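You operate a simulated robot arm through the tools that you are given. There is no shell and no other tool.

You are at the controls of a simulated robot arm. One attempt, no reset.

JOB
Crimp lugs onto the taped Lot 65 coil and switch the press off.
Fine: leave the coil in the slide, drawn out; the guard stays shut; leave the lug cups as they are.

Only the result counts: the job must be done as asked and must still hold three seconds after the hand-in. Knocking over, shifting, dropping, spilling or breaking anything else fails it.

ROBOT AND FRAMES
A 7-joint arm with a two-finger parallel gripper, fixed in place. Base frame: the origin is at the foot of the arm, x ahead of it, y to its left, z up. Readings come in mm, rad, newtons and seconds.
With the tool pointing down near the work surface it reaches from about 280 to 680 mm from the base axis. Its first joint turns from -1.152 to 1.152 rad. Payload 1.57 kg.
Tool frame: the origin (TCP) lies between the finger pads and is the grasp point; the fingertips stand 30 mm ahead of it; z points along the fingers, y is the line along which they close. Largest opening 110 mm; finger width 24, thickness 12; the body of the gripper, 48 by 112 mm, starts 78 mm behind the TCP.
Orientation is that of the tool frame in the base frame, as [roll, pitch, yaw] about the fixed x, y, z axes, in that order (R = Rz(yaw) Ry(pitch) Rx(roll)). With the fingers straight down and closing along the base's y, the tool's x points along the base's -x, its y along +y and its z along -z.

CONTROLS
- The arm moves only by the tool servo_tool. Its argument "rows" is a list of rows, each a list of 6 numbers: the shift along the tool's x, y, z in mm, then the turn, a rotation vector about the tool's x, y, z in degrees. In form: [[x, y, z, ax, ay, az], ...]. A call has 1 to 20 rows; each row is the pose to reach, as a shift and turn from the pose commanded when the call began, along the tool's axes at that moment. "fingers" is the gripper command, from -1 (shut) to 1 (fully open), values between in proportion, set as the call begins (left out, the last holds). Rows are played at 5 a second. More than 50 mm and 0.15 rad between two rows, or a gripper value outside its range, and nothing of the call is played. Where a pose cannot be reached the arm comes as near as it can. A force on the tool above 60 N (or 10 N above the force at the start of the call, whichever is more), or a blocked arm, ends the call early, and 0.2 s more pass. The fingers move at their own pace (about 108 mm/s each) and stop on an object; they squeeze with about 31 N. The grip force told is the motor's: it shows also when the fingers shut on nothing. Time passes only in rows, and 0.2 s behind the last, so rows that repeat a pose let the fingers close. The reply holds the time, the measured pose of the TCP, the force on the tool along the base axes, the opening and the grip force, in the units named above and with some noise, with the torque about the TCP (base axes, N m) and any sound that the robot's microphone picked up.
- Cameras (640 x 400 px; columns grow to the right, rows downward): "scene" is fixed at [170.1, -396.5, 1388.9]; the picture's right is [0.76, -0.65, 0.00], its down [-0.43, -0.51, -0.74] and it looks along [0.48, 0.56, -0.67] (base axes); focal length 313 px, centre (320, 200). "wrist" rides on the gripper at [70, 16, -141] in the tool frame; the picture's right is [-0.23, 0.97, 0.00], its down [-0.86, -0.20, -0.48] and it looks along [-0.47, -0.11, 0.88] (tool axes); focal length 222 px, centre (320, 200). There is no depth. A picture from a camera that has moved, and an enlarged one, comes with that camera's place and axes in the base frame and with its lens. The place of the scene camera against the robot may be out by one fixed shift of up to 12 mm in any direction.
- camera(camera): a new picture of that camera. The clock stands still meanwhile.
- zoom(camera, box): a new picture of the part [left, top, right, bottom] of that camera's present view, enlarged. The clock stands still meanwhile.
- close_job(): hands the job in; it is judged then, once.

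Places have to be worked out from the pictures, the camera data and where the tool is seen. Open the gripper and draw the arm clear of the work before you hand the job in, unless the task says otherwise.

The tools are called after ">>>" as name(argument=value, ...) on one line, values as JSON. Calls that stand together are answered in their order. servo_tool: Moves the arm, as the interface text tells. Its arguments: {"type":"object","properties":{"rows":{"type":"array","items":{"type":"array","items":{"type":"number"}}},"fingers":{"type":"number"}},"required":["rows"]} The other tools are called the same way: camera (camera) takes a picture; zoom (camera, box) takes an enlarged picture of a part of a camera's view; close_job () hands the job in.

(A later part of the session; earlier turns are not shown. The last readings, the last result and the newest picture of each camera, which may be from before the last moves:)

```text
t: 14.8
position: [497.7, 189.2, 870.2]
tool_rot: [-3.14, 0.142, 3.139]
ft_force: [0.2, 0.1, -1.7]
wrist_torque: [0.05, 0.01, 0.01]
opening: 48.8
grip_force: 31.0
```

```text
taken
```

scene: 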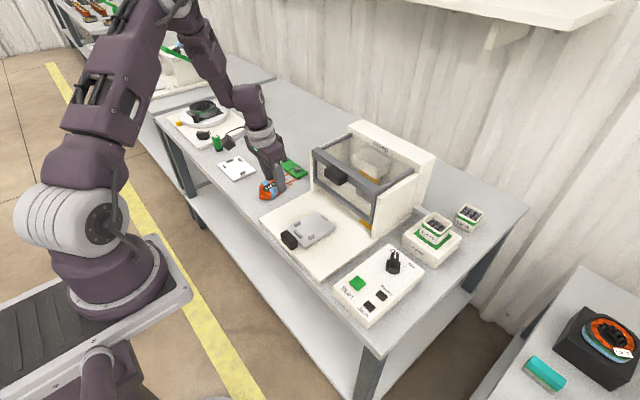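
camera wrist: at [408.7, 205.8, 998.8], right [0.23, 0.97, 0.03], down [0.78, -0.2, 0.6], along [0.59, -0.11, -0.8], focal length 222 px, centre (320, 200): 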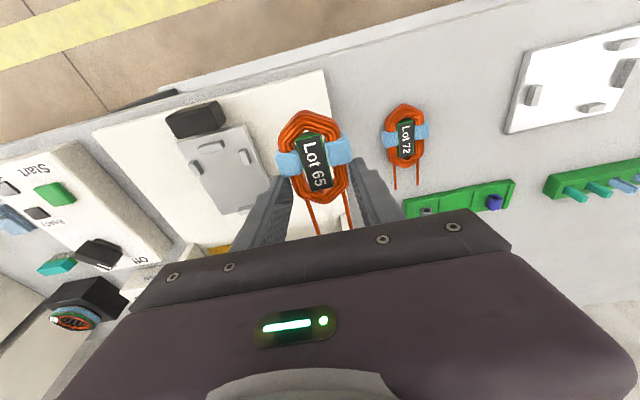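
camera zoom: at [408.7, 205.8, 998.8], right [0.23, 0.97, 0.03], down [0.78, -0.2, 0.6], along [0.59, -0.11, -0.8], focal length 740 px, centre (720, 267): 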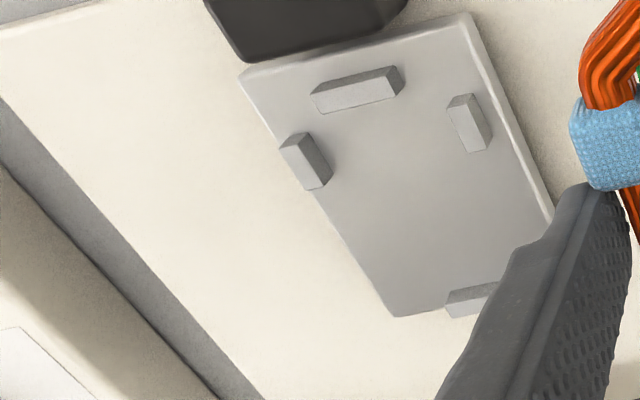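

Coil held level with its axis along x. Nest from combined views: rear post inner face x≈488, far post inner face x≈578.5, side posts x≈495–513.5, centre line y≈69.5, slide top z≈742; the coil's front should end near x≈573.6, so TCP (550.7, 69.5). I'll go above it at a safe height and look.

>>> servo_tool(rows=[[-11.8, -30, 11.8, 0, 0, 0], [-23.6, -60, 23.6, 0, 0, 0], [-35.4, -90, 35.4, 0, 0, 0], [-47.1, -119.6, 47.3, 0, 0, 0], [-47.1, -119.6, 47.3, 0, 0, 0]])

>>> zoom(camera="wrist", box=[220, 70, 440, 230])

>>> zoom(camera="scene", box=[265, 170, 385, 260])

```text
t: 16.0
position: [551.7, 69.8, 830.1]
tool_rot: [-3.14, 0.141, 3.141]
ft_force: [-0.1, 0.8, -2.0]
wrist_torque: [-0.02, -0.01, 0.03]
opening: 48.9
grip_force: 31.0
```

```text
2.50 times, centred on (330, 150) of wrist
camera zoom: at [461.0, 85.9, 957.4], right [0.23, 0.97, 0.03], down [0.78, -0.2, 0.6], along [0.59, -0.11, -0.8], focal length 555 px, centre (295, 325)
```

zoom: 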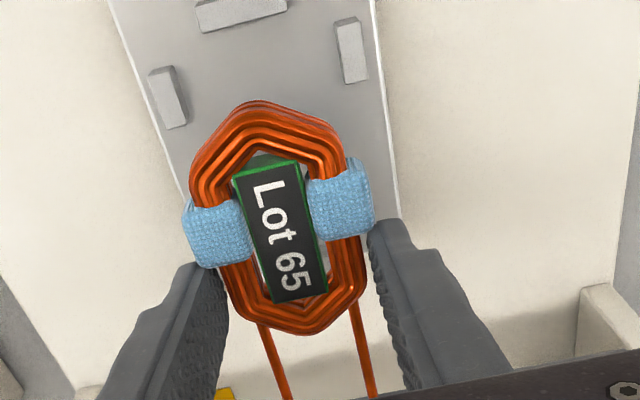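

```text
4.44 times, centred on (325, 215) of scene
camera zoom: at [170.1, -396.6, 1388.9], right [0.76, -0.65, 0.0], down [-0.43, -0.51, -0.74], along [0.48, 0.56, -0.67], focal length 1392 px, centre (298, 133)
```

zoom: 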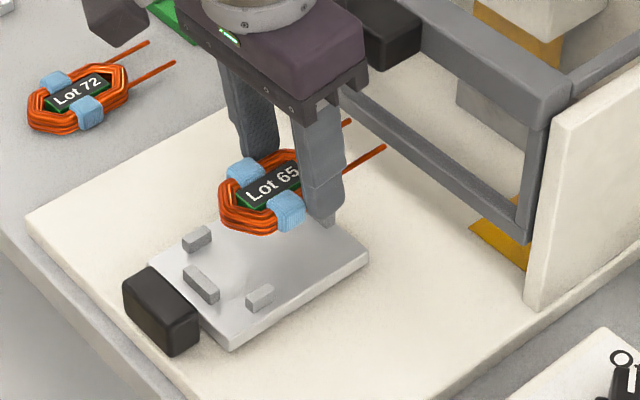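

Vanishing-line checks show the coil parallel to the slide, centre y≈69.5 against nest centre ≈69, and the coil front at x≈573. I'll lower to just above the posts and check the fit again.

>>> servo_tool(rows=[[1.8, -0.5, 12.5, 0, 0, 0], [3.6, -0.5, 25, 0, 0, 0], [5.34, -0.5, 37.6, 0, 0, 0], [5.34, -0.5, 37.6, 0, 0, 0]])

>>> zoom(camera="wrist", box=[220, 70, 440, 230])

>>> zoom(camera="scene", box=[280, 195, 350, 250])

```text
t: 17.0
position: [552.1, 69.5, 792.4]
tool_rot: [-3.141, 0.147, 3.14]
ft_force: [2.5, 0.1, 20.5]
wrist_torque: [0.03, -0.64, 0.01]
opening: 49.0
grip_force: 31.7
```

```text
2.50 times, centred on (330, 150) of wrist
camera zoom: at [462.1, 85.6, 919.8], right [0.23, 0.97, 0.03], down [0.78, -0.2, 0.6], along [0.59, -0.11, -0.8], focal length 555 px, centre (295, 325)
```

zoom: 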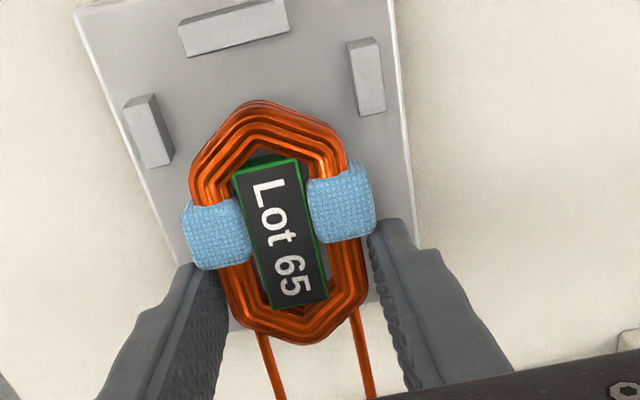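

```text
7.27 times, centred on (315, 222) of scene
camera zoom: at [169.8, -396.6, 1388.9], right [0.76, -0.65, 0.0], down [-0.43, -0.51, -0.74], along [0.48, 0.56, -0.67], focal length 2277 px, centre (356, 36)
```

zoom: 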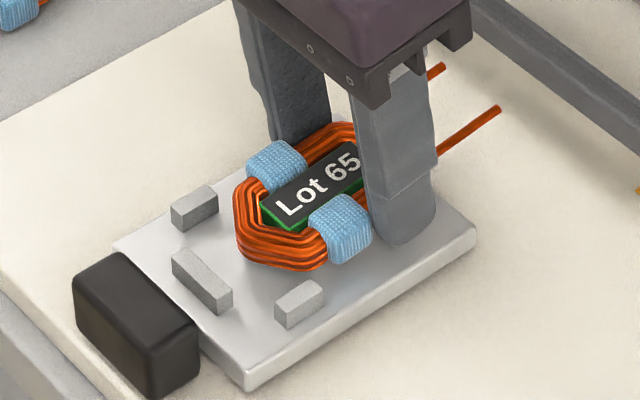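

A 20 N upward force with the torque points to contact about 27 mm ahead of the TCP: the coil's front is on the far post. I'll raise 6 mm, and zoom to re-measure the coil against the posts.

>>> servo_tool(rows=[[-0.45, 0, -3, 0, 0, 0], [-0.9, 0, -6, 0, 0, 0], [-0.9, 0, -6, 0, 0, 0]])

>>> zoom(camera="wrist", box=[250, 60, 370, 140])

>>> zoom(camera="wrist", box=[270, 140, 390, 220])

>>> zoom(camera="scene", box=[290, 200, 346, 240])

```text
t: 17.8
position: [551.4, 69.0, 798.5]
tool_rot: [-3.14, 0.145, -3.141]
ft_force: [-0.2, -0.2, -2.1]
wrist_torque: [-0.01, -0.01, -0.04]
opening: 48.7
grip_force: 30.7
```

```text
5.00 times, centred on (310, 100) of wrist
camera zoom: at [461.6, 86.2, 925.8], right [0.23, 0.97, 0.03], down [0.78, -0.2, 0.6], along [0.59, -0.11, -0.8], focal length 1111 px, centre (370, 700)
```

zoom: 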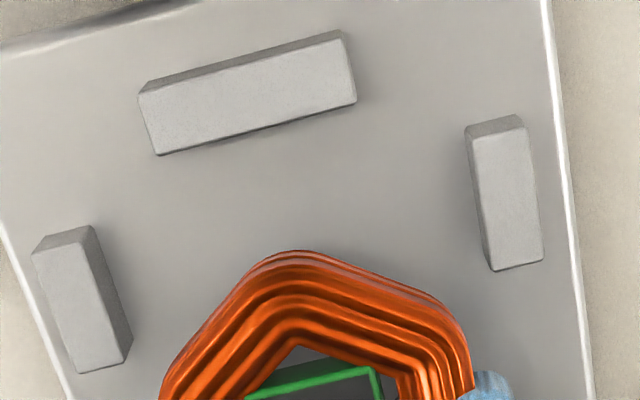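

```text
5.00 times, centred on (330, 180) of wrist
camera zoom: at [461.6, 86.2, 925.8], right [0.23, 0.97, 0.03], down [0.78, -0.2, 0.6], along [0.59, -0.11, -0.8], focal length 1111 px, centre (270, 300)
```

zoom: 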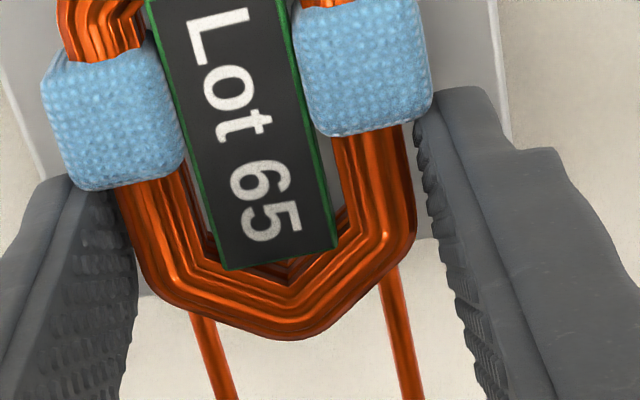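

```text
10.00 times, centred on (318, 220) of scene
camera zoom: at [170.1, -396.5, 1388.9], right [0.76, -0.65, 0.0], down [-0.43, -0.51, -0.74], along [0.48, 0.56, -0.67], focal length 3131 px, centre (340, 0)
```

zoom: 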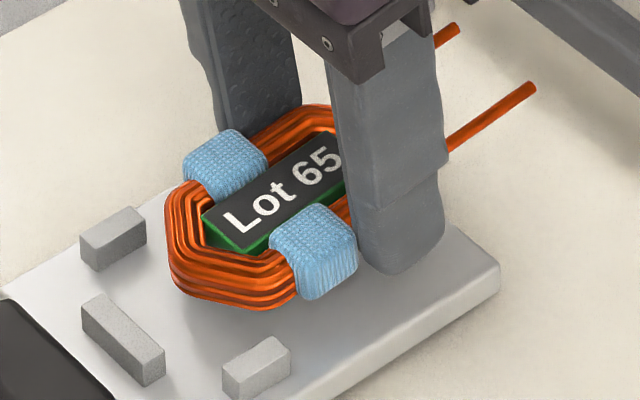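

Close-ups give the nest centre y≈69.5, matched by the coil, but the coil front (x≈578) overlaps the far post face (≈578.5), while the tape's rear edge (≈519) has ~4.7 mm to the side posts' front ends (≈514). I'll shift 3 mm back and lower in small steps watching force.

>>> servo_tool(rows=[[2.97, 0, -0.4, 0, 0, 0], [2.97, 0, -0.4, 0, 0, 0], [4.1, 0, 7.5, 0, 0, 0], [4.7, 0, 11.5, 0, 0, 0], [5.3, 0, 15.4, 0, 0, 0], [5.3, 0, 15.4, 0, 0, 0]])

>>> zoom(camera="wrist", box=[250, 60, 370, 140])

>>> zoom(camera="scene", box=[290, 200, 346, 240])

```text
t: 19.1
position: [550.2, 70.0, 785.4]
tool_rot: [-3.139, 0.15, 3.141]
ft_force: [-0.8, -0.2, 9.8]
wrist_torque: [0.12, 0.38, 0.02]
opening: 48.8
grip_force: 31.2
stopped in row 6: the force on the tool passed its limit at 62 N (the readings are from after the stop); the commanded pose is now the measured one
```

```text
5.00 times, centred on (310, 100) of wrist
camera zoom: at [459.9, 86.2, 913.2], right [0.23, 0.97, 0.03], down [0.77, -0.2, 0.6], along [0.59, -0.11, -0.8], focal length 1111 px, centre (370, 700)
```

zoom: 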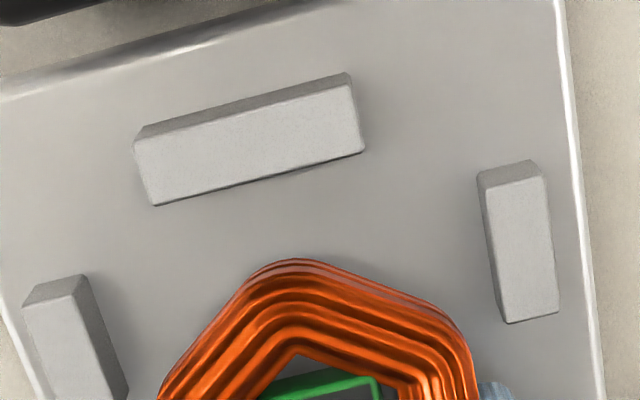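

```text
10.00 times, centred on (318, 220) of scene
camera zoom: at [169.9, -396.6, 1388.9], right [0.76, -0.65, 0.0], down [-0.43, -0.51, -0.74], along [0.48, 0.56, -0.67], focal length 3131 px, centre (340, 0)
```

zoom: 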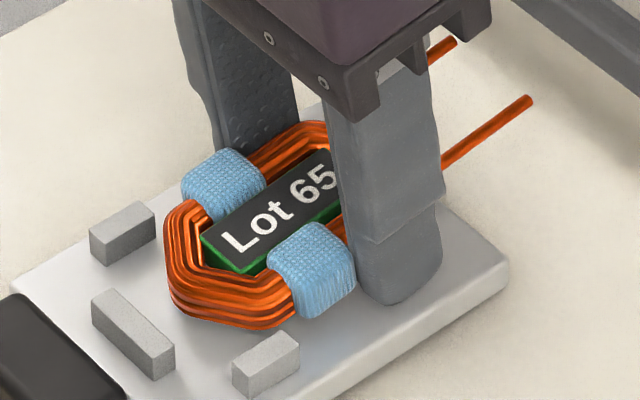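

The stop (torque) now points to contact ~36 mm behind the TCP, and the slide seems to have crept ~3 mm towards +x. I'll look closely at how the coil sits before deciding.

>>> zoom(camera="scene", box=[300, 205, 340, 235])

>>> zoom(camera="wrist", box=[230, 100, 390, 200])

>>> zoom(camera="wrist", box=[280, 150, 380, 215])

```text
13.33 times, centred on (320, 220) of scene
camera zoom: at [169.9, -396.6, 1388.9], right [0.76, -0.65, 0.0], down [-0.43, -0.51, -0.74], along [0.48, 0.56, -0.67], focal length 4174 px, centre (320, -67)
```

zoom: 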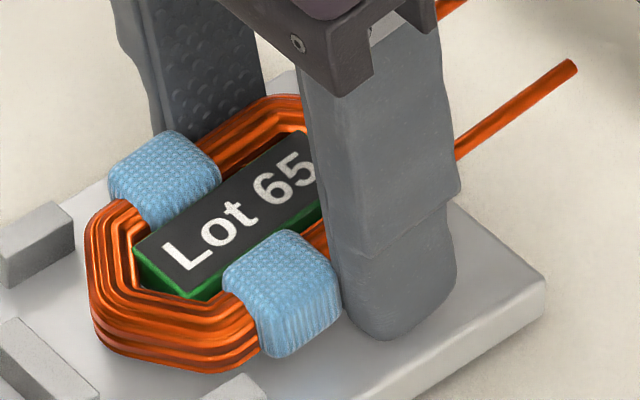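

```text
4.00 times, centred on (310, 150) of wrist
camera zoom: at [459.9, 86.2, 913.2], right [0.23, 0.97, 0.03], down [0.77, -0.2, 0.6], along [0.59, -0.11, -0.8], focal length 888 px, centre (360, 400)
```

zoom: 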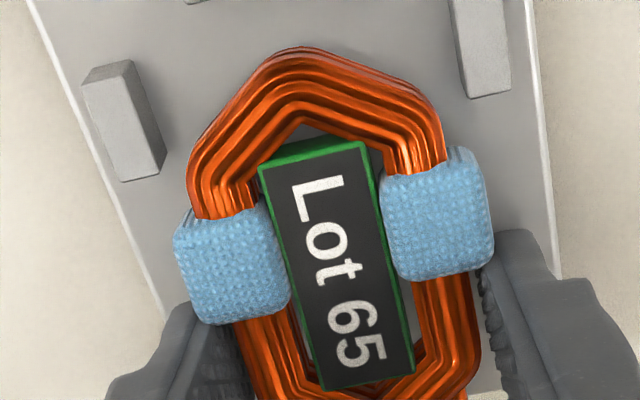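

```text
6.15 times, centred on (330, 182) of wrist
camera zoom: at [459.9, 86.2, 913.2], right [0.23, 0.97, 0.03], down [0.77, -0.2, 0.6], along [0.59, -0.11, -0.8], focal length 1367 px, centre (258, 308)
```

zoom: 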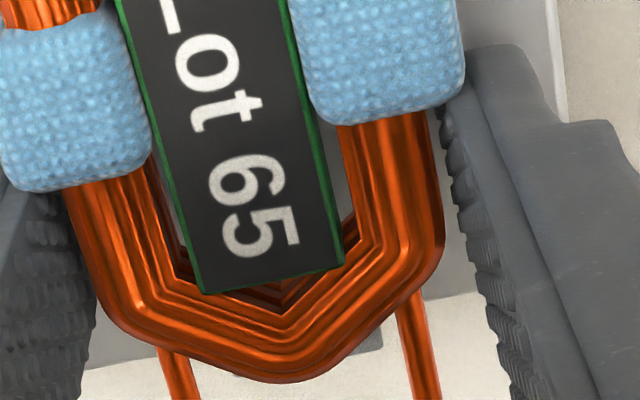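

The pictures suggest a few mm gaps everywhere, so the contact point is unclear. I'll raise 4 mm for a clean baseline and re-check, then probe downward in small steps.

>>> servo_tool(rows=[[-0.3, 0, -2, 0, 0, 0], [-0.6, 0, -4, 0, 0, 0], [-0.6, 0, -4, 0, 0, 0]])

>>> zoom(camera="wrist", box=[230, 100, 390, 200])

>>> zoom(camera="scene", box=[285, 150, 375, 240])

```text
t: 19.9
position: [550.0, 68.6, 790.2]
tool_rot: [-3.14, 0.15, 3.141]
ft_force: [-0.3, -0.2, -2.2]
wrist_torque: [0.0, -0.01, 0.03]
opening: 48.7
grip_force: 31.4
```

```text
4.00 times, centred on (310, 150) of wrist
camera zoom: at [459.5, 85.6, 916.8], right [0.23, 0.97, 0.03], down [0.77, -0.2, 0.6], along [0.59, -0.11, -0.8], focal length 888 px, centre (360, 400)
```

zoom: 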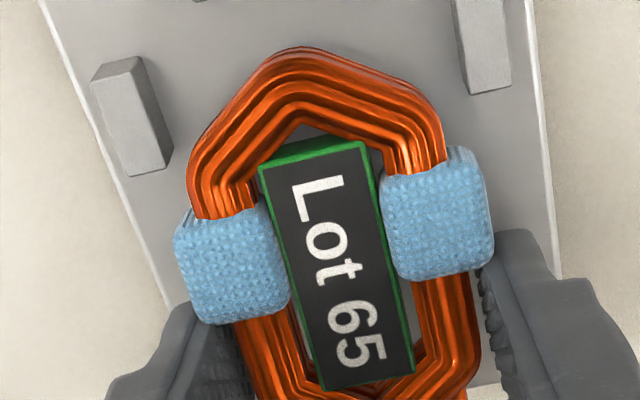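

```text
4.44 times, centred on (330, 195) of scene
camera zoom: at [170.1, -396.5, 1388.9], right [0.76, -0.65, 0.0], down [-0.43, -0.51, -0.74], along [0.48, 0.56, -0.67], focal length 1392 px, centre (276, 222)
```

zoom: 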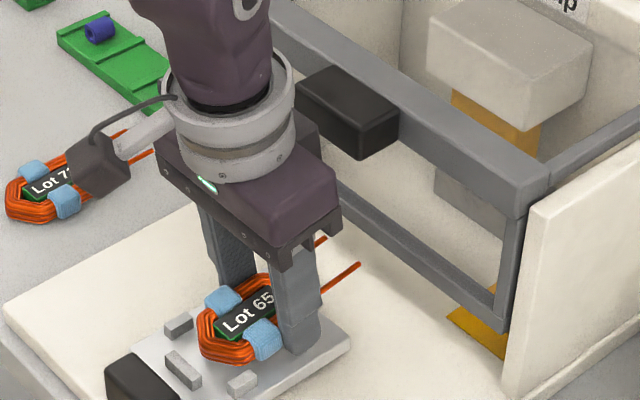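

Comparing images, the coil was pushed up and tilted slightly nose-up in the narrow grip during the contact. Rather than force it, I'll lift it, set it flat on the free part of the white base plate at y≈162 and re-grip squarely over the tape.

>>> servo_tool(rows=[[-1.8, 0, -12, 0, 0, 0], [-3.7, 0, -25, 0, 0, 0], [3, 31, -26, 0, 0, 0], [7, 62, -26.5, 0, 0, 0], [11.1, 93, -26.9, 0, 0, 0], [11.1, 93, -26.9, 0, 0, 0]])

>>> zoom(camera="scene", box=[270, 170, 350, 230])

>>> camera(camera="wrist")

```text
t: 21.3
position: [534.3, 161.8, 815.8]
tool_rot: [-3.141, 0.151, -3.142]
ft_force: [0.7, 0.1, -0.9]
wrist_torque: [-0.01, -0.01, -0.04]
opening: 48.9
grip_force: 30.9
```

```text
6.67 times, centred on (310, 200) of scene
camera zoom: at [170.1, -396.5, 1388.9], right [0.76, -0.65, 0.0], down [-0.43, -0.51, -0.74], along [0.48, 0.56, -0.67], focal length 2087 px, centre (387, 200)
```

zoom: 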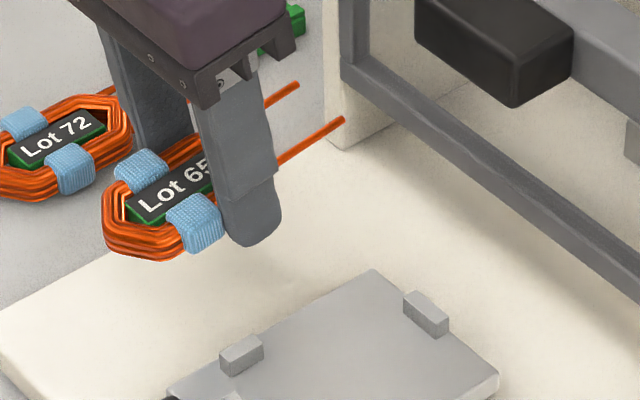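

```text
taken
camera wrist: at [444.2, 179.3, 943.8], right [0.23, 0.97, 0.03], down [0.77, -0.2, 0.6], along [0.59, -0.11, -0.8], focal length 222 px, centre (320, 200)
```

wrist: 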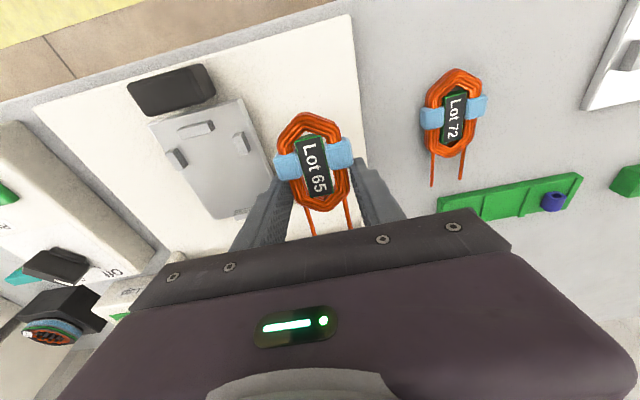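

The coil is over free base plate area between slide and plate edge (≈205). I'll lower to just above the plate, nudging y to ≈158.

>>> servo_tool(rows=[[2.1, -4, 13.8, 0, 0, 0], [4.2, -4, 27.7, 0, 0, 0], [6.3, -4, 41.5, 0, 0, 0], [6.3, -4, 41.5, 0, 0, 0]])

>>> zoom(camera="scene", box=[275, 180, 335, 220])

>>> zoom(camera="wrist", box=[230, 90, 410, 220])

```text
t: 22.3
position: [534.2, 158.4, 771.9]
tool_rot: [-3.14, 0.15, -3.142]
ft_force: [0.7, 0.3, -1.9]
wrist_torque: [0.02, 0.0, -0.01]
opening: 48.7
grip_force: 31.0
```

```text
10.00 times, centred on (305, 200) of scene
camera zoom: at [170.1, -396.5, 1388.9], right [0.76, -0.65, 0.0], down [-0.43, -0.51, -0.74], along [0.48, 0.56, -0.67], focal length 3131 px, centre (470, 200)
```

zoom: 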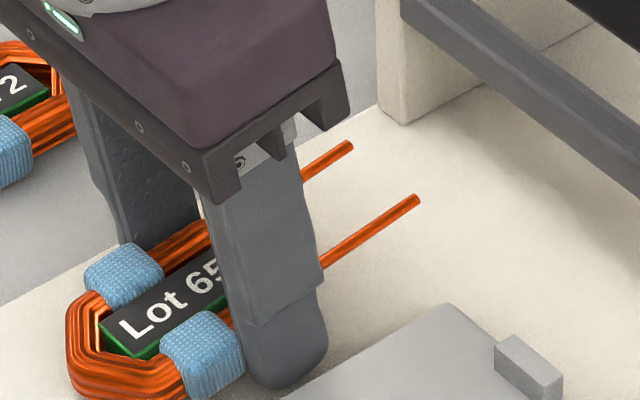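

```text
3.08 times, centred on (320, 155) of wrist
camera zoom: at [444.1, 174.5, 899.9], right [0.23, 0.97, 0.03], down [0.77, -0.2, 0.6], along [0.59, -0.11, -0.8], focal length 684 px, centre (320, 338)
```

zoom: 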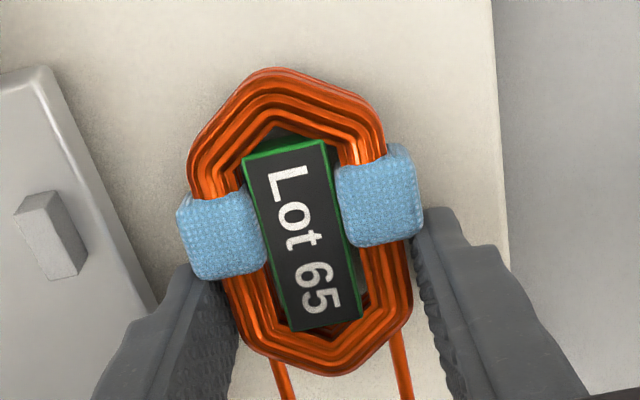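

Tips are ~12 mm above the base plate with no contact yet. I'll step down 5 mm and read the force.

>>> servo_tool(rows=[[0.3, 0, 2, 0, 0, 0], [0.6, 0, 4, 0, 0, 0], [0.75, 0, 5, 0, 0, 0], [0.75, 0, 5, 0, 0, 0]])

```text
t: 23.2
position: [535.5, 157.6, 768.7]
tool_rot: [-3.14, 0.151, -3.141]
ft_force: [-7.9, -3.0, 16.4]
wrist_torque: [0.36, 0.43, 0.23]
opening: 48.8
grip_force: 31.2
stopped in row 4: the force on the tool passed its limit at 64 N (the readings are from after the stop); the commanded pose is now the measured one
```

Contact with the base plate (coil bottom about 33–38 mm below the TCP). I'll open the fingers slightly to release the coil flat on the plate.

>>> servo_tool(fingers=0.1, rows=[[0, 0, 0, 0, 0, 0], [0, 0, 0, 0, 0, 0], [0, 0, 0, 0, 0, 0]])

>>> zoom(camera="wrist", box=[230, 90, 410, 220])

>>> zoom(camera="scene", box=[270, 180, 350, 240])

```text
t: 24.0
position: [534.6, 157.9, 769.9]
tool_rot: [-3.14, 0.15, 3.14]
ft_force: [-10.1, -12.4, 30.5]
wrist_torque: [0.33, 0.56, 0.27]
opening: 50.6
grip_force: 0.1
```

```text
3.08 times, centred on (320, 155) of wrist
camera zoom: at [444.9, 174.4, 897.1], right [0.23, 0.97, 0.03], down [0.77, -0.2, 0.6], along [0.59, -0.11, -0.8], focal length 684 px, centre (320, 338)
```

zoom: 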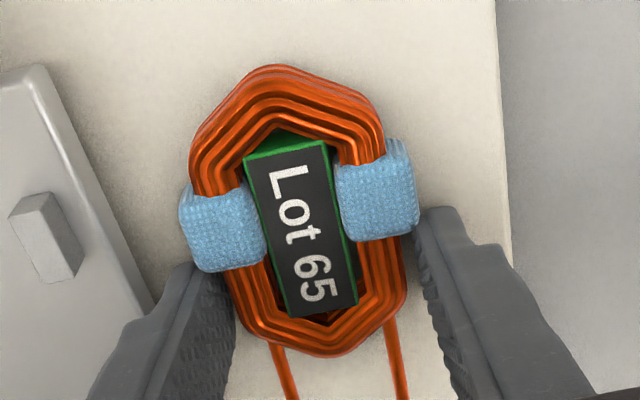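

```text
6.67 times, centred on (310, 210) of scene
camera zoom: at [169.4, -397.0, 1388.8], right [0.76, -0.65, 0.0], down [-0.43, -0.51, -0.74], along [0.48, 0.56, -0.67], focal length 2087 px, centre (387, 133)
```

zoom: 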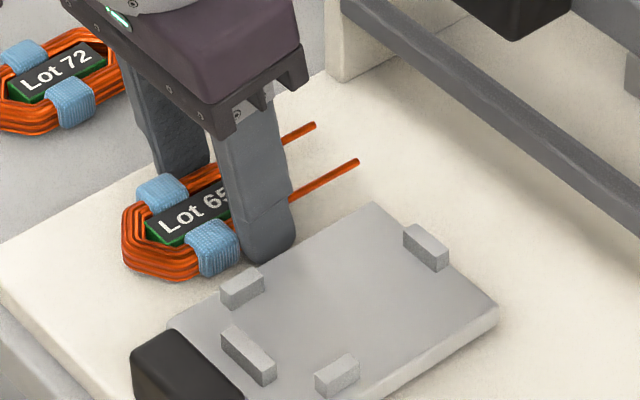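

Fingers opened only slightly with ~30 N still acting, so the tool is being held down on the coil. I'll raise 3 mm to relieve the load while keeping the open command.

>>> servo_tool(fingers=0.1, rows=[[-0.15, 0, -1, 0, 0, 0], [-0.3, 0, -2, 0, 0, 0], [-0.45, 0, -3, 0, 0, 0], [-0.45, 0, -3, 0, 0, 0]])

>>> zoom(camera="wrist", box=[230, 90, 410, 220])

>>> zoom(camera="scene", box=[280, 185, 330, 225])

```text
t: 25.0
position: [535.6, 160.2, 772.1]
tool_rot: [-3.14, 0.151, 3.141]
ft_force: [0.2, 0.5, -0.6]
wrist_torque: [-0.01, 0.0, -0.02]
opening: 60.3
grip_force: 0.1
```

```text
3.08 times, centred on (320, 155) of wrist
camera zoom: at [445.5, 175.6, 899.6], right [0.22, 0.97, 0.03], down [0.77, -0.2, 0.6], along [0.59, -0.11, -0.8], focal length 684 px, centre (320, 338)
```

zoom: 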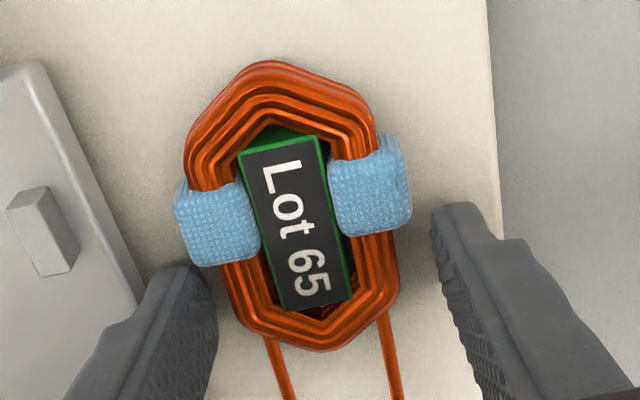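

```text
10.00 times, centred on (305, 205) of scene
camera zoom: at [170.1, -396.5, 1388.9], right [0.76, -0.65, 0.0], down [-0.43, -0.51, -0.74], along [0.48, 0.56, -0.67], focal length 3131 px, centre (470, 150)
```

zoom: 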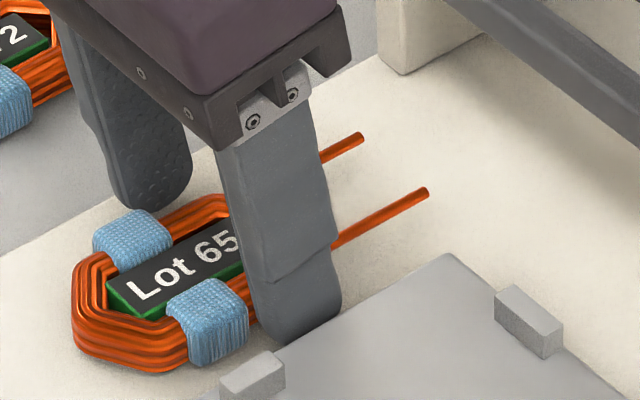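

The coil lies flat on the base plate, tape centre about (516, 157). For a square grip over the tape the -y finger needs more room from the slide edge (≈112), so I'll close lightly as now and slide the coil 12 mm towards +y.

>>> servo_tool(fingers=-1, rows=[[0, 0, 0, 0, 0, 0], [0, 0, 0, 0, 0, 0], [0, 0, 0, 0, 0, 0], [0, 3, 0, 0, 0, 0], [0, 6, 0, 0, 0, 0], [0, 9, 0, 0, 0, 0], [0, 12, 0, 0, 0, 0], [0, 12, 0, 0, 0, 0]])

>>> servo_tool(fingers=0.12, rows=[[0, 0, 0, 0, 0, 0], [0, 0, 0, 0, 0, 0], [0, 0, 0, 0, 0, 0]])

>>> zoom(camera="wrist", box=[230, 90, 410, 220])

```text
t: 26.8
position: [535.5, 169.5, 771.3]
tool_rot: [-3.14, 0.15, 3.141]
ft_force: [-0.3, -3.7, 10.1]
wrist_torque: [-0.08, 0.13, 0.03]
opening: 48.9
grip_force: 30.5
```

```text
t: 27.6
position: [535.3, 169.7, 771.6]
tool_rot: [-3.14, 0.148, 3.14]
ft_force: [0.1, 0.1, 0.7]
wrist_torque: [-0.01, 0.0, -0.02]
opening: 61.6
grip_force: 0.0
```

```text
3.08 times, centred on (320, 155) of wrist
camera zoom: at [445.2, 187.0, 899.4], right [0.23, 0.97, 0.03], down [0.77, -0.2, 0.6], along [0.59, -0.11, -0.8], focal length 684 px, centre (320, 338)
```

zoom: 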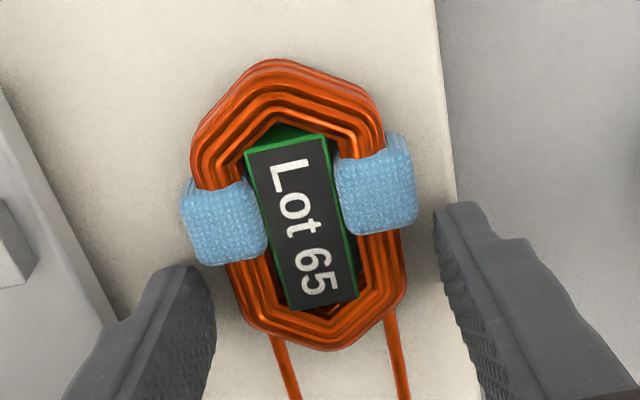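

The coil is now near y≈169.5 with room on both sides. I'll rise, set the tool vertical and centre it over the tape (slightly forward of it), opening to 74 mm.

>>> servo_tool(rows=[[-1.9, 0, -12.4, 0, 0, 0], [-3.7, 0, -24.7, 0, 0, 0], [2, -0.1, -32, 0, 3, 0], [6, -0.2, -37, 0, 6, 0], [9.45, -0.2, -40.2, 0, 8.5, 0], [9.45, -0.2, -40.2, 0, 8.5, 0]])

>>> servo_tool(fingers=0.34, rows=[[0, 0, 0, 0, 0, 0], [0, 0, 0, 0, 0, 0]])

>>> zoom(camera="wrist", box=[230, 90, 410, 220])

>>> zoom(camera="scene", box=[270, 160, 350, 220])

```text
t: 29.0
position: [519.4, 170.9, 808.3]
tool_rot: [-3.139, 0.003, 3.141]
ft_force: [-0.1, -0.9, 0.8]
wrist_torque: [0.02, 0.03, -0.01]
opening: 61.3
grip_force: 0.1
```

```text
t: 29.6
position: [521.4, 171.0, 809.2]
tool_rot: [-3.139, 0.001, 3.141]
ft_force: [-0.1, -0.6, -0.1]
wrist_torque: [0.02, 0.04, 0.01]
opening: 73.8
grip_force: 0.0
```

```text
3.08 times, centred on (320, 155) of wrist
camera zoom: at [449.9, 187.4, 949.3], right [0.23, 0.97, 0.0], down [0.85, -0.2, 0.48], along [0.47, -0.11, -0.88], focal length 684 px, centre (320, 338)
```

zoom: 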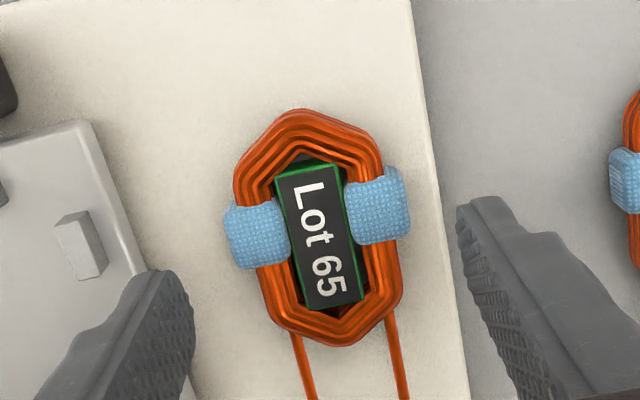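

```text
6.67 times, centred on (310, 190) of scene
camera zoom: at [170.1, -396.5, 1388.9], right [0.76, -0.65, 0.0], down [-0.43, -0.51, -0.74], along [0.48, 0.56, -0.67], focal length 2087 px, centre (387, 267)
```

zoom: 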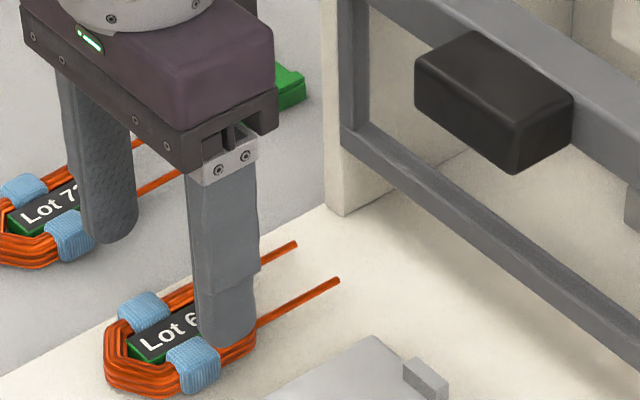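

Tool is vertical and centred: tape centre ≈(516.5, 170.5), TCP ≈(520.5, 171), coil parallel to x within a degree. Descending to TCP z≈770 and then closing over the tape.

>>> servo_tool(rows=[[0, 0, 13, 0, 0, 0], [0, 0, 26, 0, 0, 0], [0, 0, 35, 0, 0, 0], [0, 0, 39, 0, 0, 0], [0, 0, 39, 0, 0, 0]])

>>> zoom(camera="wrist", box=[230, 90, 410, 220])

>>> zoom(camera="scene", box=[280, 180, 330, 220])

```text
t: 30.8
position: [520.8, 170.4, 771.5]
tool_rot: [-3.14, 0.002, -3.141]
ft_force: [-0.7, 0.5, 0.3]
wrist_torque: [0.03, -0.01, -0.01]
opening: 73.8
grip_force: 0.1
```

```text
3.08 times, centred on (320, 155) of wrist
camera zoom: at [450.8, 187.2, 911.1], right [0.23, 0.97, 0.0], down [0.85, -0.2, 0.48], along [0.47, -0.11, -0.88], focal length 684 px, centre (320, 338)
```

zoom: 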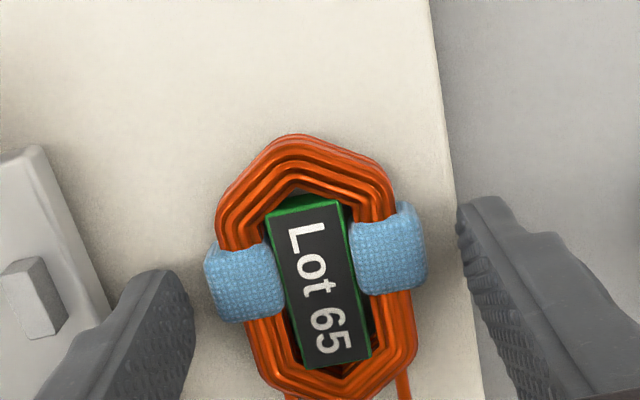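

```text
10.00 times, centred on (305, 200) of scene
camera zoom: at [170.1, -396.5, 1388.9], right [0.76, -0.65, 0.0], down [-0.43, -0.51, -0.74], along [0.48, 0.56, -0.67], focal length 3131 px, centre (470, 200)
```

zoom: 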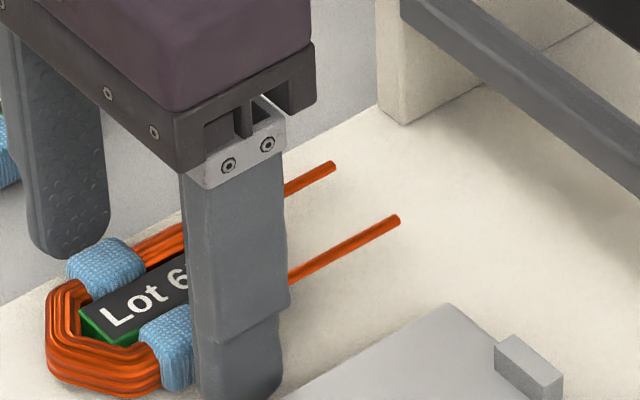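

Fingers straddle the tape evenly with no contact. I'll lower 2.5 mm more for depth and close the gripper.

>>> servo_tool(rows=[[0, 0, 1.5, 0, 0, 0], [0, 0, 2.5, 0, 0, 0], [0, 0, 2.5, 0, 0, 0]])

>>> servo_tool(fingers=-1, rows=[[0, 0, 0, 0, 0, 0], [0, 0, 0, 0, 0, 0], [0, 0, 0, 0, 0, 0], [0, 0, 0, 0, 0, 0]])

>>> zoom(camera="wrist", box=[230, 90, 410, 220])

```text
t: 31.6
position: [520.0, 171.9, 768.8]
tool_rot: [-3.14, 0.002, 3.141]
ft_force: [0.9, -0.1, 0.4]
wrist_torque: [0.02, 0.02, 0.01]
opening: 73.7
grip_force: 0.1
```

```text
t: 32.6
position: [521.2, 170.7, 768.6]
tool_rot: [-3.138, 0.002, -3.141]
ft_force: [0.2, 0.6, -0.7]
wrist_torque: [-0.04, 0.0, 0.0]
opening: 48.8
grip_force: 31.0
```

```text
3.08 times, centred on (320, 155) of wrist
camera zoom: at [450.0, 187.4, 908.4], right [0.23, 0.97, 0.0], down [0.85, -0.2, 0.48], along [0.47, -0.11, -0.88], focal length 684 px, centre (320, 338)
```

zoom: 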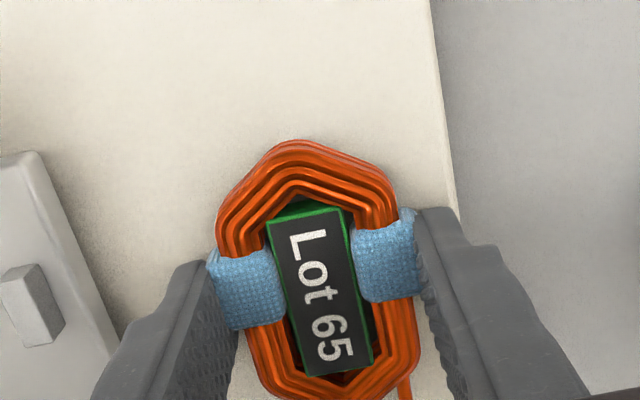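

The opening is again 48.8 mm even over the tape, so the tape is only soft trim and the coil body is ~49 mm wide – the nest (59 mm between side posts) has ample room. I'll lift and carry the coil over the nest, aiming TCP (533, 69.5).

>>> servo_tool(rows=[[0, 0, -6, 0, 0, 0], [0, 0, -25, 0, 0, 0], [0, 0, -50, 0, 0, 0], [-4, -35, -50, 0, 0, 0], [-8, -70, -50, 0, 0, 0], [-12, -101.5, -50, 0, 0, 0], [-12, -101.5, -50, 0, 0, 0]])

>>> zoom(camera="wrist", box=[220, 60, 420, 220])

>>> zoom(camera="scene", box=[280, 180, 360, 240])

```text
t: 34.2
position: [531.9, 67.0, 817.5]
tool_rot: [-3.141, 0.003, 3.141]
ft_force: [0.6, -0.3, -1.8]
wrist_torque: [-0.01, -0.01, 0.03]
opening: 49.1
grip_force: 30.9
```

```text
2.50 times, centred on (320, 140) of wrist
camera zoom: at [460.6, 84.0, 957.2], right [0.23, 0.97, 0.0], down [0.85, -0.2, 0.48], along [0.47, -0.11, -0.88], focal length 555 px, centre (320, 350)
```

zoom: 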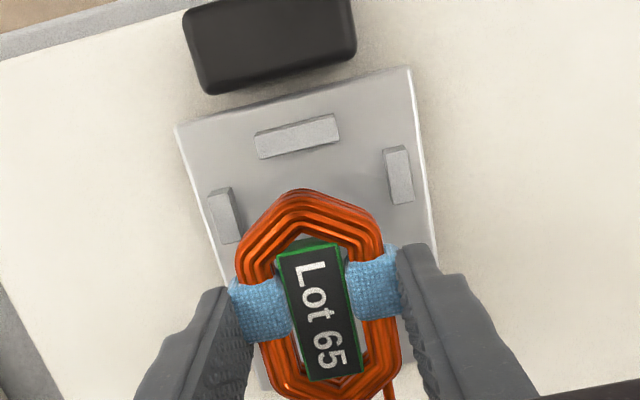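

```text
6.67 times, centred on (320, 210) of scene
camera zoom: at [170.1, -396.6, 1388.9], right [0.76, -0.65, 0.0], down [-0.43, -0.51, -0.74], along [0.48, 0.56, -0.67], focal length 2087 px, centre (320, 133)
```

zoom: 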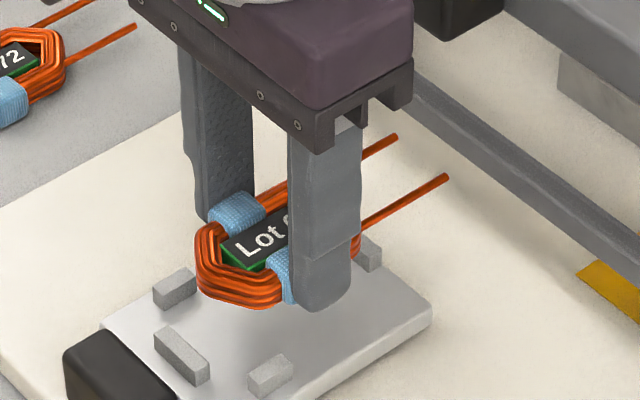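

In this view the nest centre is y≈69.4, rear post face ≈489.5, side posts' front ≈516, and the coil would span x≈497–572 – well inside; the tool is ~1.4 mm low in y. I'll correct y by +1.4 and lower 28 mm.

>>> servo_tool(rows=[[0, 1.4, 8, 0, 0, 0], [0, 1.4, 16, 0, 0, 0], [0, 1.4, 22, 0, 0, 0], [0, 1.4, 28, 0, 0, 0], [0, 1.4, 28, 0, 0, 0]])

>>> zoom(camera="wrist", box=[220, 60, 420, 220])

>>> zoom(camera="scene", box=[290, 195, 350, 240])

```text
t: 35.4
position: [533.2, 70.3, 790.1]
tool_rot: [-3.141, 0.002, 3.142]
ft_force: [0.1, 0.1, -1.1]
wrist_torque: [0.02, -0.01, 0.0]
opening: 48.8
grip_force: 30.8
```

```text
2.50 times, centred on (320, 140) of wrist
camera zoom: at [461.6, 86.7, 930.2], right [0.23, 0.97, 0.0], down [0.85, -0.2, 0.48], along [0.47, -0.11, -0.88], focal length 555 px, centre (320, 350)
```

zoom: 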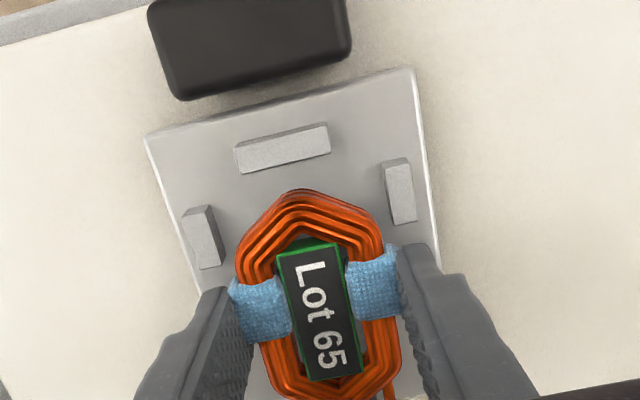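

```text
8.89 times, centred on (320, 218) of scene
camera zoom: at [170.1, -396.5, 1388.9], right [0.76, -0.65, 0.0], down [-0.43, -0.51, -0.74], along [0.48, 0.56, -0.67], focal length 2783 px, centre (320, 44)
```

zoom: 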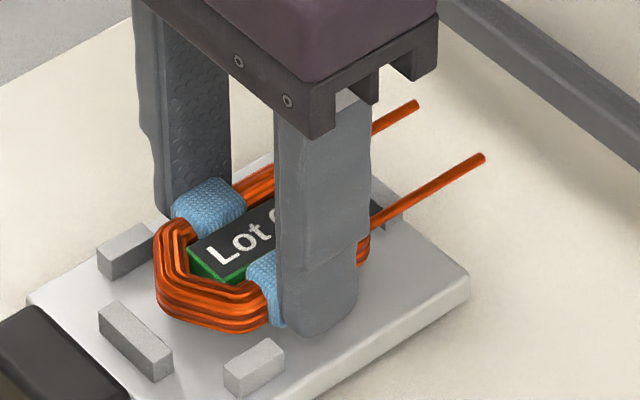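

No contact at z≈790, with the coil inside the posts' outline. Lowering 6 mm more.

>>> servo_tool(rows=[[0, -0.5, 2, 0, 0, 0], [0, -0.5, 4, 0, 0, 0], [0, -0.5, 6, 0, 0, 0], [0, -0.5, 6, 0, 0, 0]])

>>> zoom(camera="scene", box=[290, 195, 350, 240])

```text
t: 36.4
position: [532.9, 70.2, 785.1]
tool_rot: [-3.139, 0.0, -3.141]
ft_force: [-2.5, -0.7, 2.2]
wrist_torque: [0.06, -0.01, -0.05]
opening: 49.0
grip_force: 30.8
```

```text
8.89 times, centred on (320, 218) of scene
camera zoom: at [170.1, -396.6, 1388.9], right [0.76, -0.65, 0.0], down [-0.43, -0.51, -0.74], along [0.48, 0.56, -0.67], focal length 2783 px, centre (320, 44)
```

zoom: 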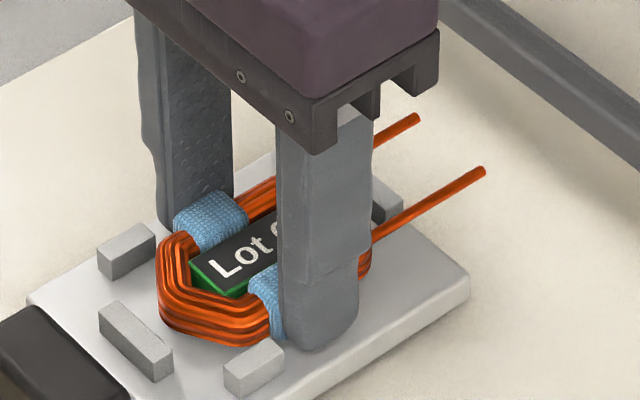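

A light ~4 N contact directly under the TCP at z≈785 suggests the coil is resting on the slide. I'll take one more 0.7 mm step to confirm.

>>> servo_tool(rows=[[0, 0, 0.7, 0, 0, 0], [0, 0, 0.7, 0, 0, 0]])

>>> zoom(camera="scene", box=[300, 205, 345, 235])

>>> zoom(camera="wrist", box=[240, 80, 400, 200])

```text
t: 37.0
position: [533.7, 69.3, 785.5]
tool_rot: [-3.139, 0.003, 3.142]
ft_force: [-1.9, 0.8, 20.9]
wrist_torque: [0.04, 0.37, -0.02]
opening: 49.2
grip_force: 31.2
```

```text
13.33 times, centred on (322, 220) of scene
camera zoom: at [169.7, -396.6, 1388.9], right [0.76, -0.65, 0.0], down [-0.43, -0.51, -0.74], along [0.48, 0.56, -0.67], focal length 4174 px, centre (287, -67)
```

zoom: 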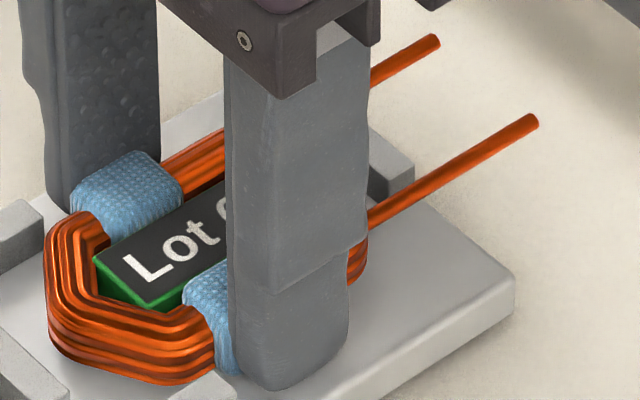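

```text
3.33 times, centred on (320, 140) of wrist
camera zoom: at [462.5, 86.3, 924.2], right [0.23, 0.97, 0.0], down [0.85, -0.2, 0.48], along [0.47, -0.11, -0.88], focal length 740 px, centre (320, 400)
```

zoom: 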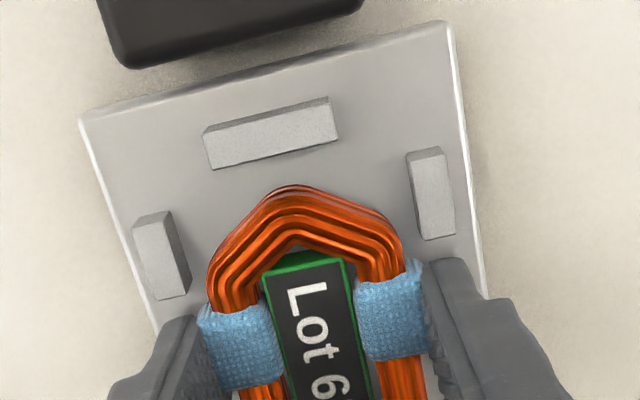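

Force rose to ~21 N over 0.7 mm: it is bearing on the slide. I'll back off 0.7 mm and open the fingers to release.

>>> servo_tool(rows=[[0, 0, -0.8, 0, 0, 0], [0, 0, -0.8, 0, 0, 0]])

>>> servo_tool(fingers=0.15, rows=[[0, 0, 0, 0, 0, 0], [0, 0, 0, 0, 0, 0], [0, 0, 0, 0, 0, 0]])

>>> zoom(camera="scene", box=[290, 200, 350, 240])

>>> zoom(camera="wrist", box=[240, 80, 400, 200])

```text
t: 37.6
position: [532.5, 69.6, 785.1]
tool_rot: [-3.14, 0.006, 3.14]
ft_force: [2.0, 1.2, 6.1]
wrist_torque: [0.02, -0.12, 0.0]
opening: 49.1
grip_force: 31.1
```

```text
t: 38.4
position: [531.7, 69.4, 784.7]
tool_rot: [-3.14, 0.001, -3.141]
ft_force: [1.3, -0.1, 0.6]
wrist_torque: [0.0, -0.02, -0.03]
opening: 63.2
grip_force: 0.1
```

```text
10.00 times, centred on (320, 220) of scene
camera zoom: at [170.1, -396.5, 1388.9], right [0.76, -0.65, 0.0], down [-0.43, -0.51, -0.74], along [0.48, 0.56, -0.67], focal length 3131 px, centre (320, 0)
```

zoom: 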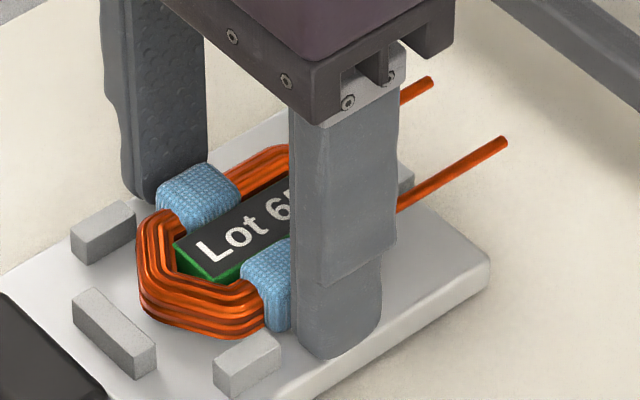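

```text
3.33 times, centred on (320, 140) of wrist
camera zoom: at [462.1, 86.2, 924.3], right [0.23, 0.97, 0.0], down [0.85, -0.2, 0.48], along [0.47, -0.11, -0.88], focal length 740 px, centre (320, 400)
```

zoom: 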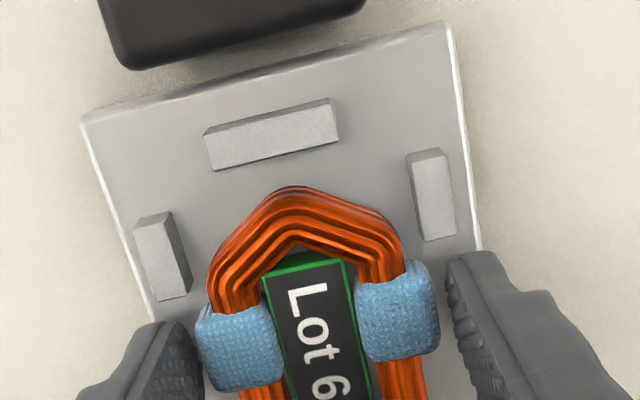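

The coil is released and sits flat between the posts. I'll raise straight up and inspect.

>>> servo_tool(rows=[[0, 0, -10, 0, 0, 0], [0, 0, -30, 0, 0, 0], [0, 0, -60, 0, 0, 0], [0, 0, -95, 0, 0, 0], [0, 0, -95, 0, 0, 0]])

>>> zoom(camera="scene", box=[290, 195, 370, 245])

>>> zoom(camera="wrist", box=[240, 80, 400, 200])

```text
t: 39.6
position: [531.5, 71.5, 880.0]
tool_rot: [-3.14, 0.002, 3.141]
ft_force: [0.1, -0.5, 0.2]
wrist_torque: [0.01, -0.03, -0.01]
opening: 63.2
grip_force: 0.0
```

```text
8.00 times, centred on (330, 220) of scene
camera zoom: at [170.1, -396.5, 1388.9], right [0.76, -0.65, 0.0], down [-0.43, -0.51, -0.74], along [0.48, 0.56, -0.67], focal length 2505 px, centre (240, 40)
```

zoom: 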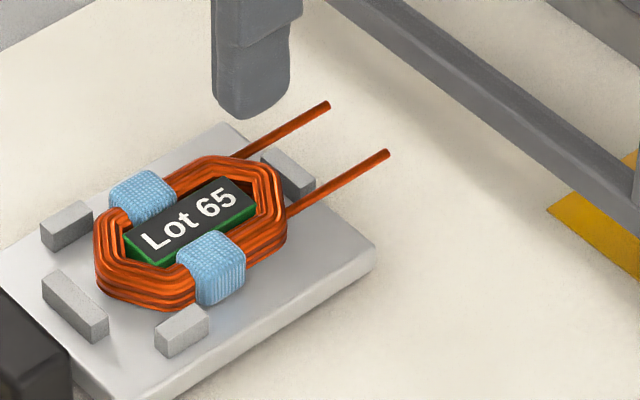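

```text
3.33 times, centred on (320, 140) of wrist
camera zoom: at [461.4, 87.0, 1021.2], right [0.23, 0.97, 0.0], down [0.85, -0.2, 0.48], along [0.47, -0.11, -0.88], focal length 740 px, centre (320, 400)
```

zoom: 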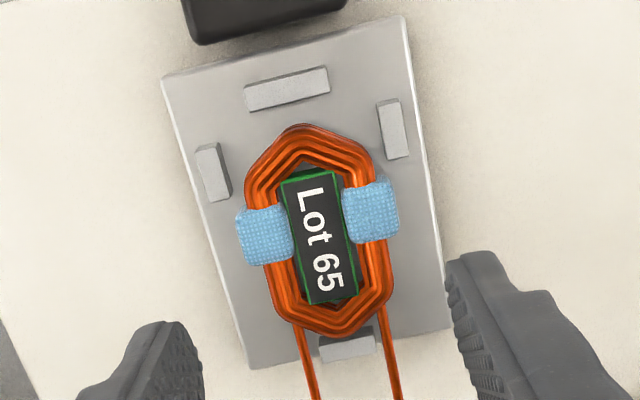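

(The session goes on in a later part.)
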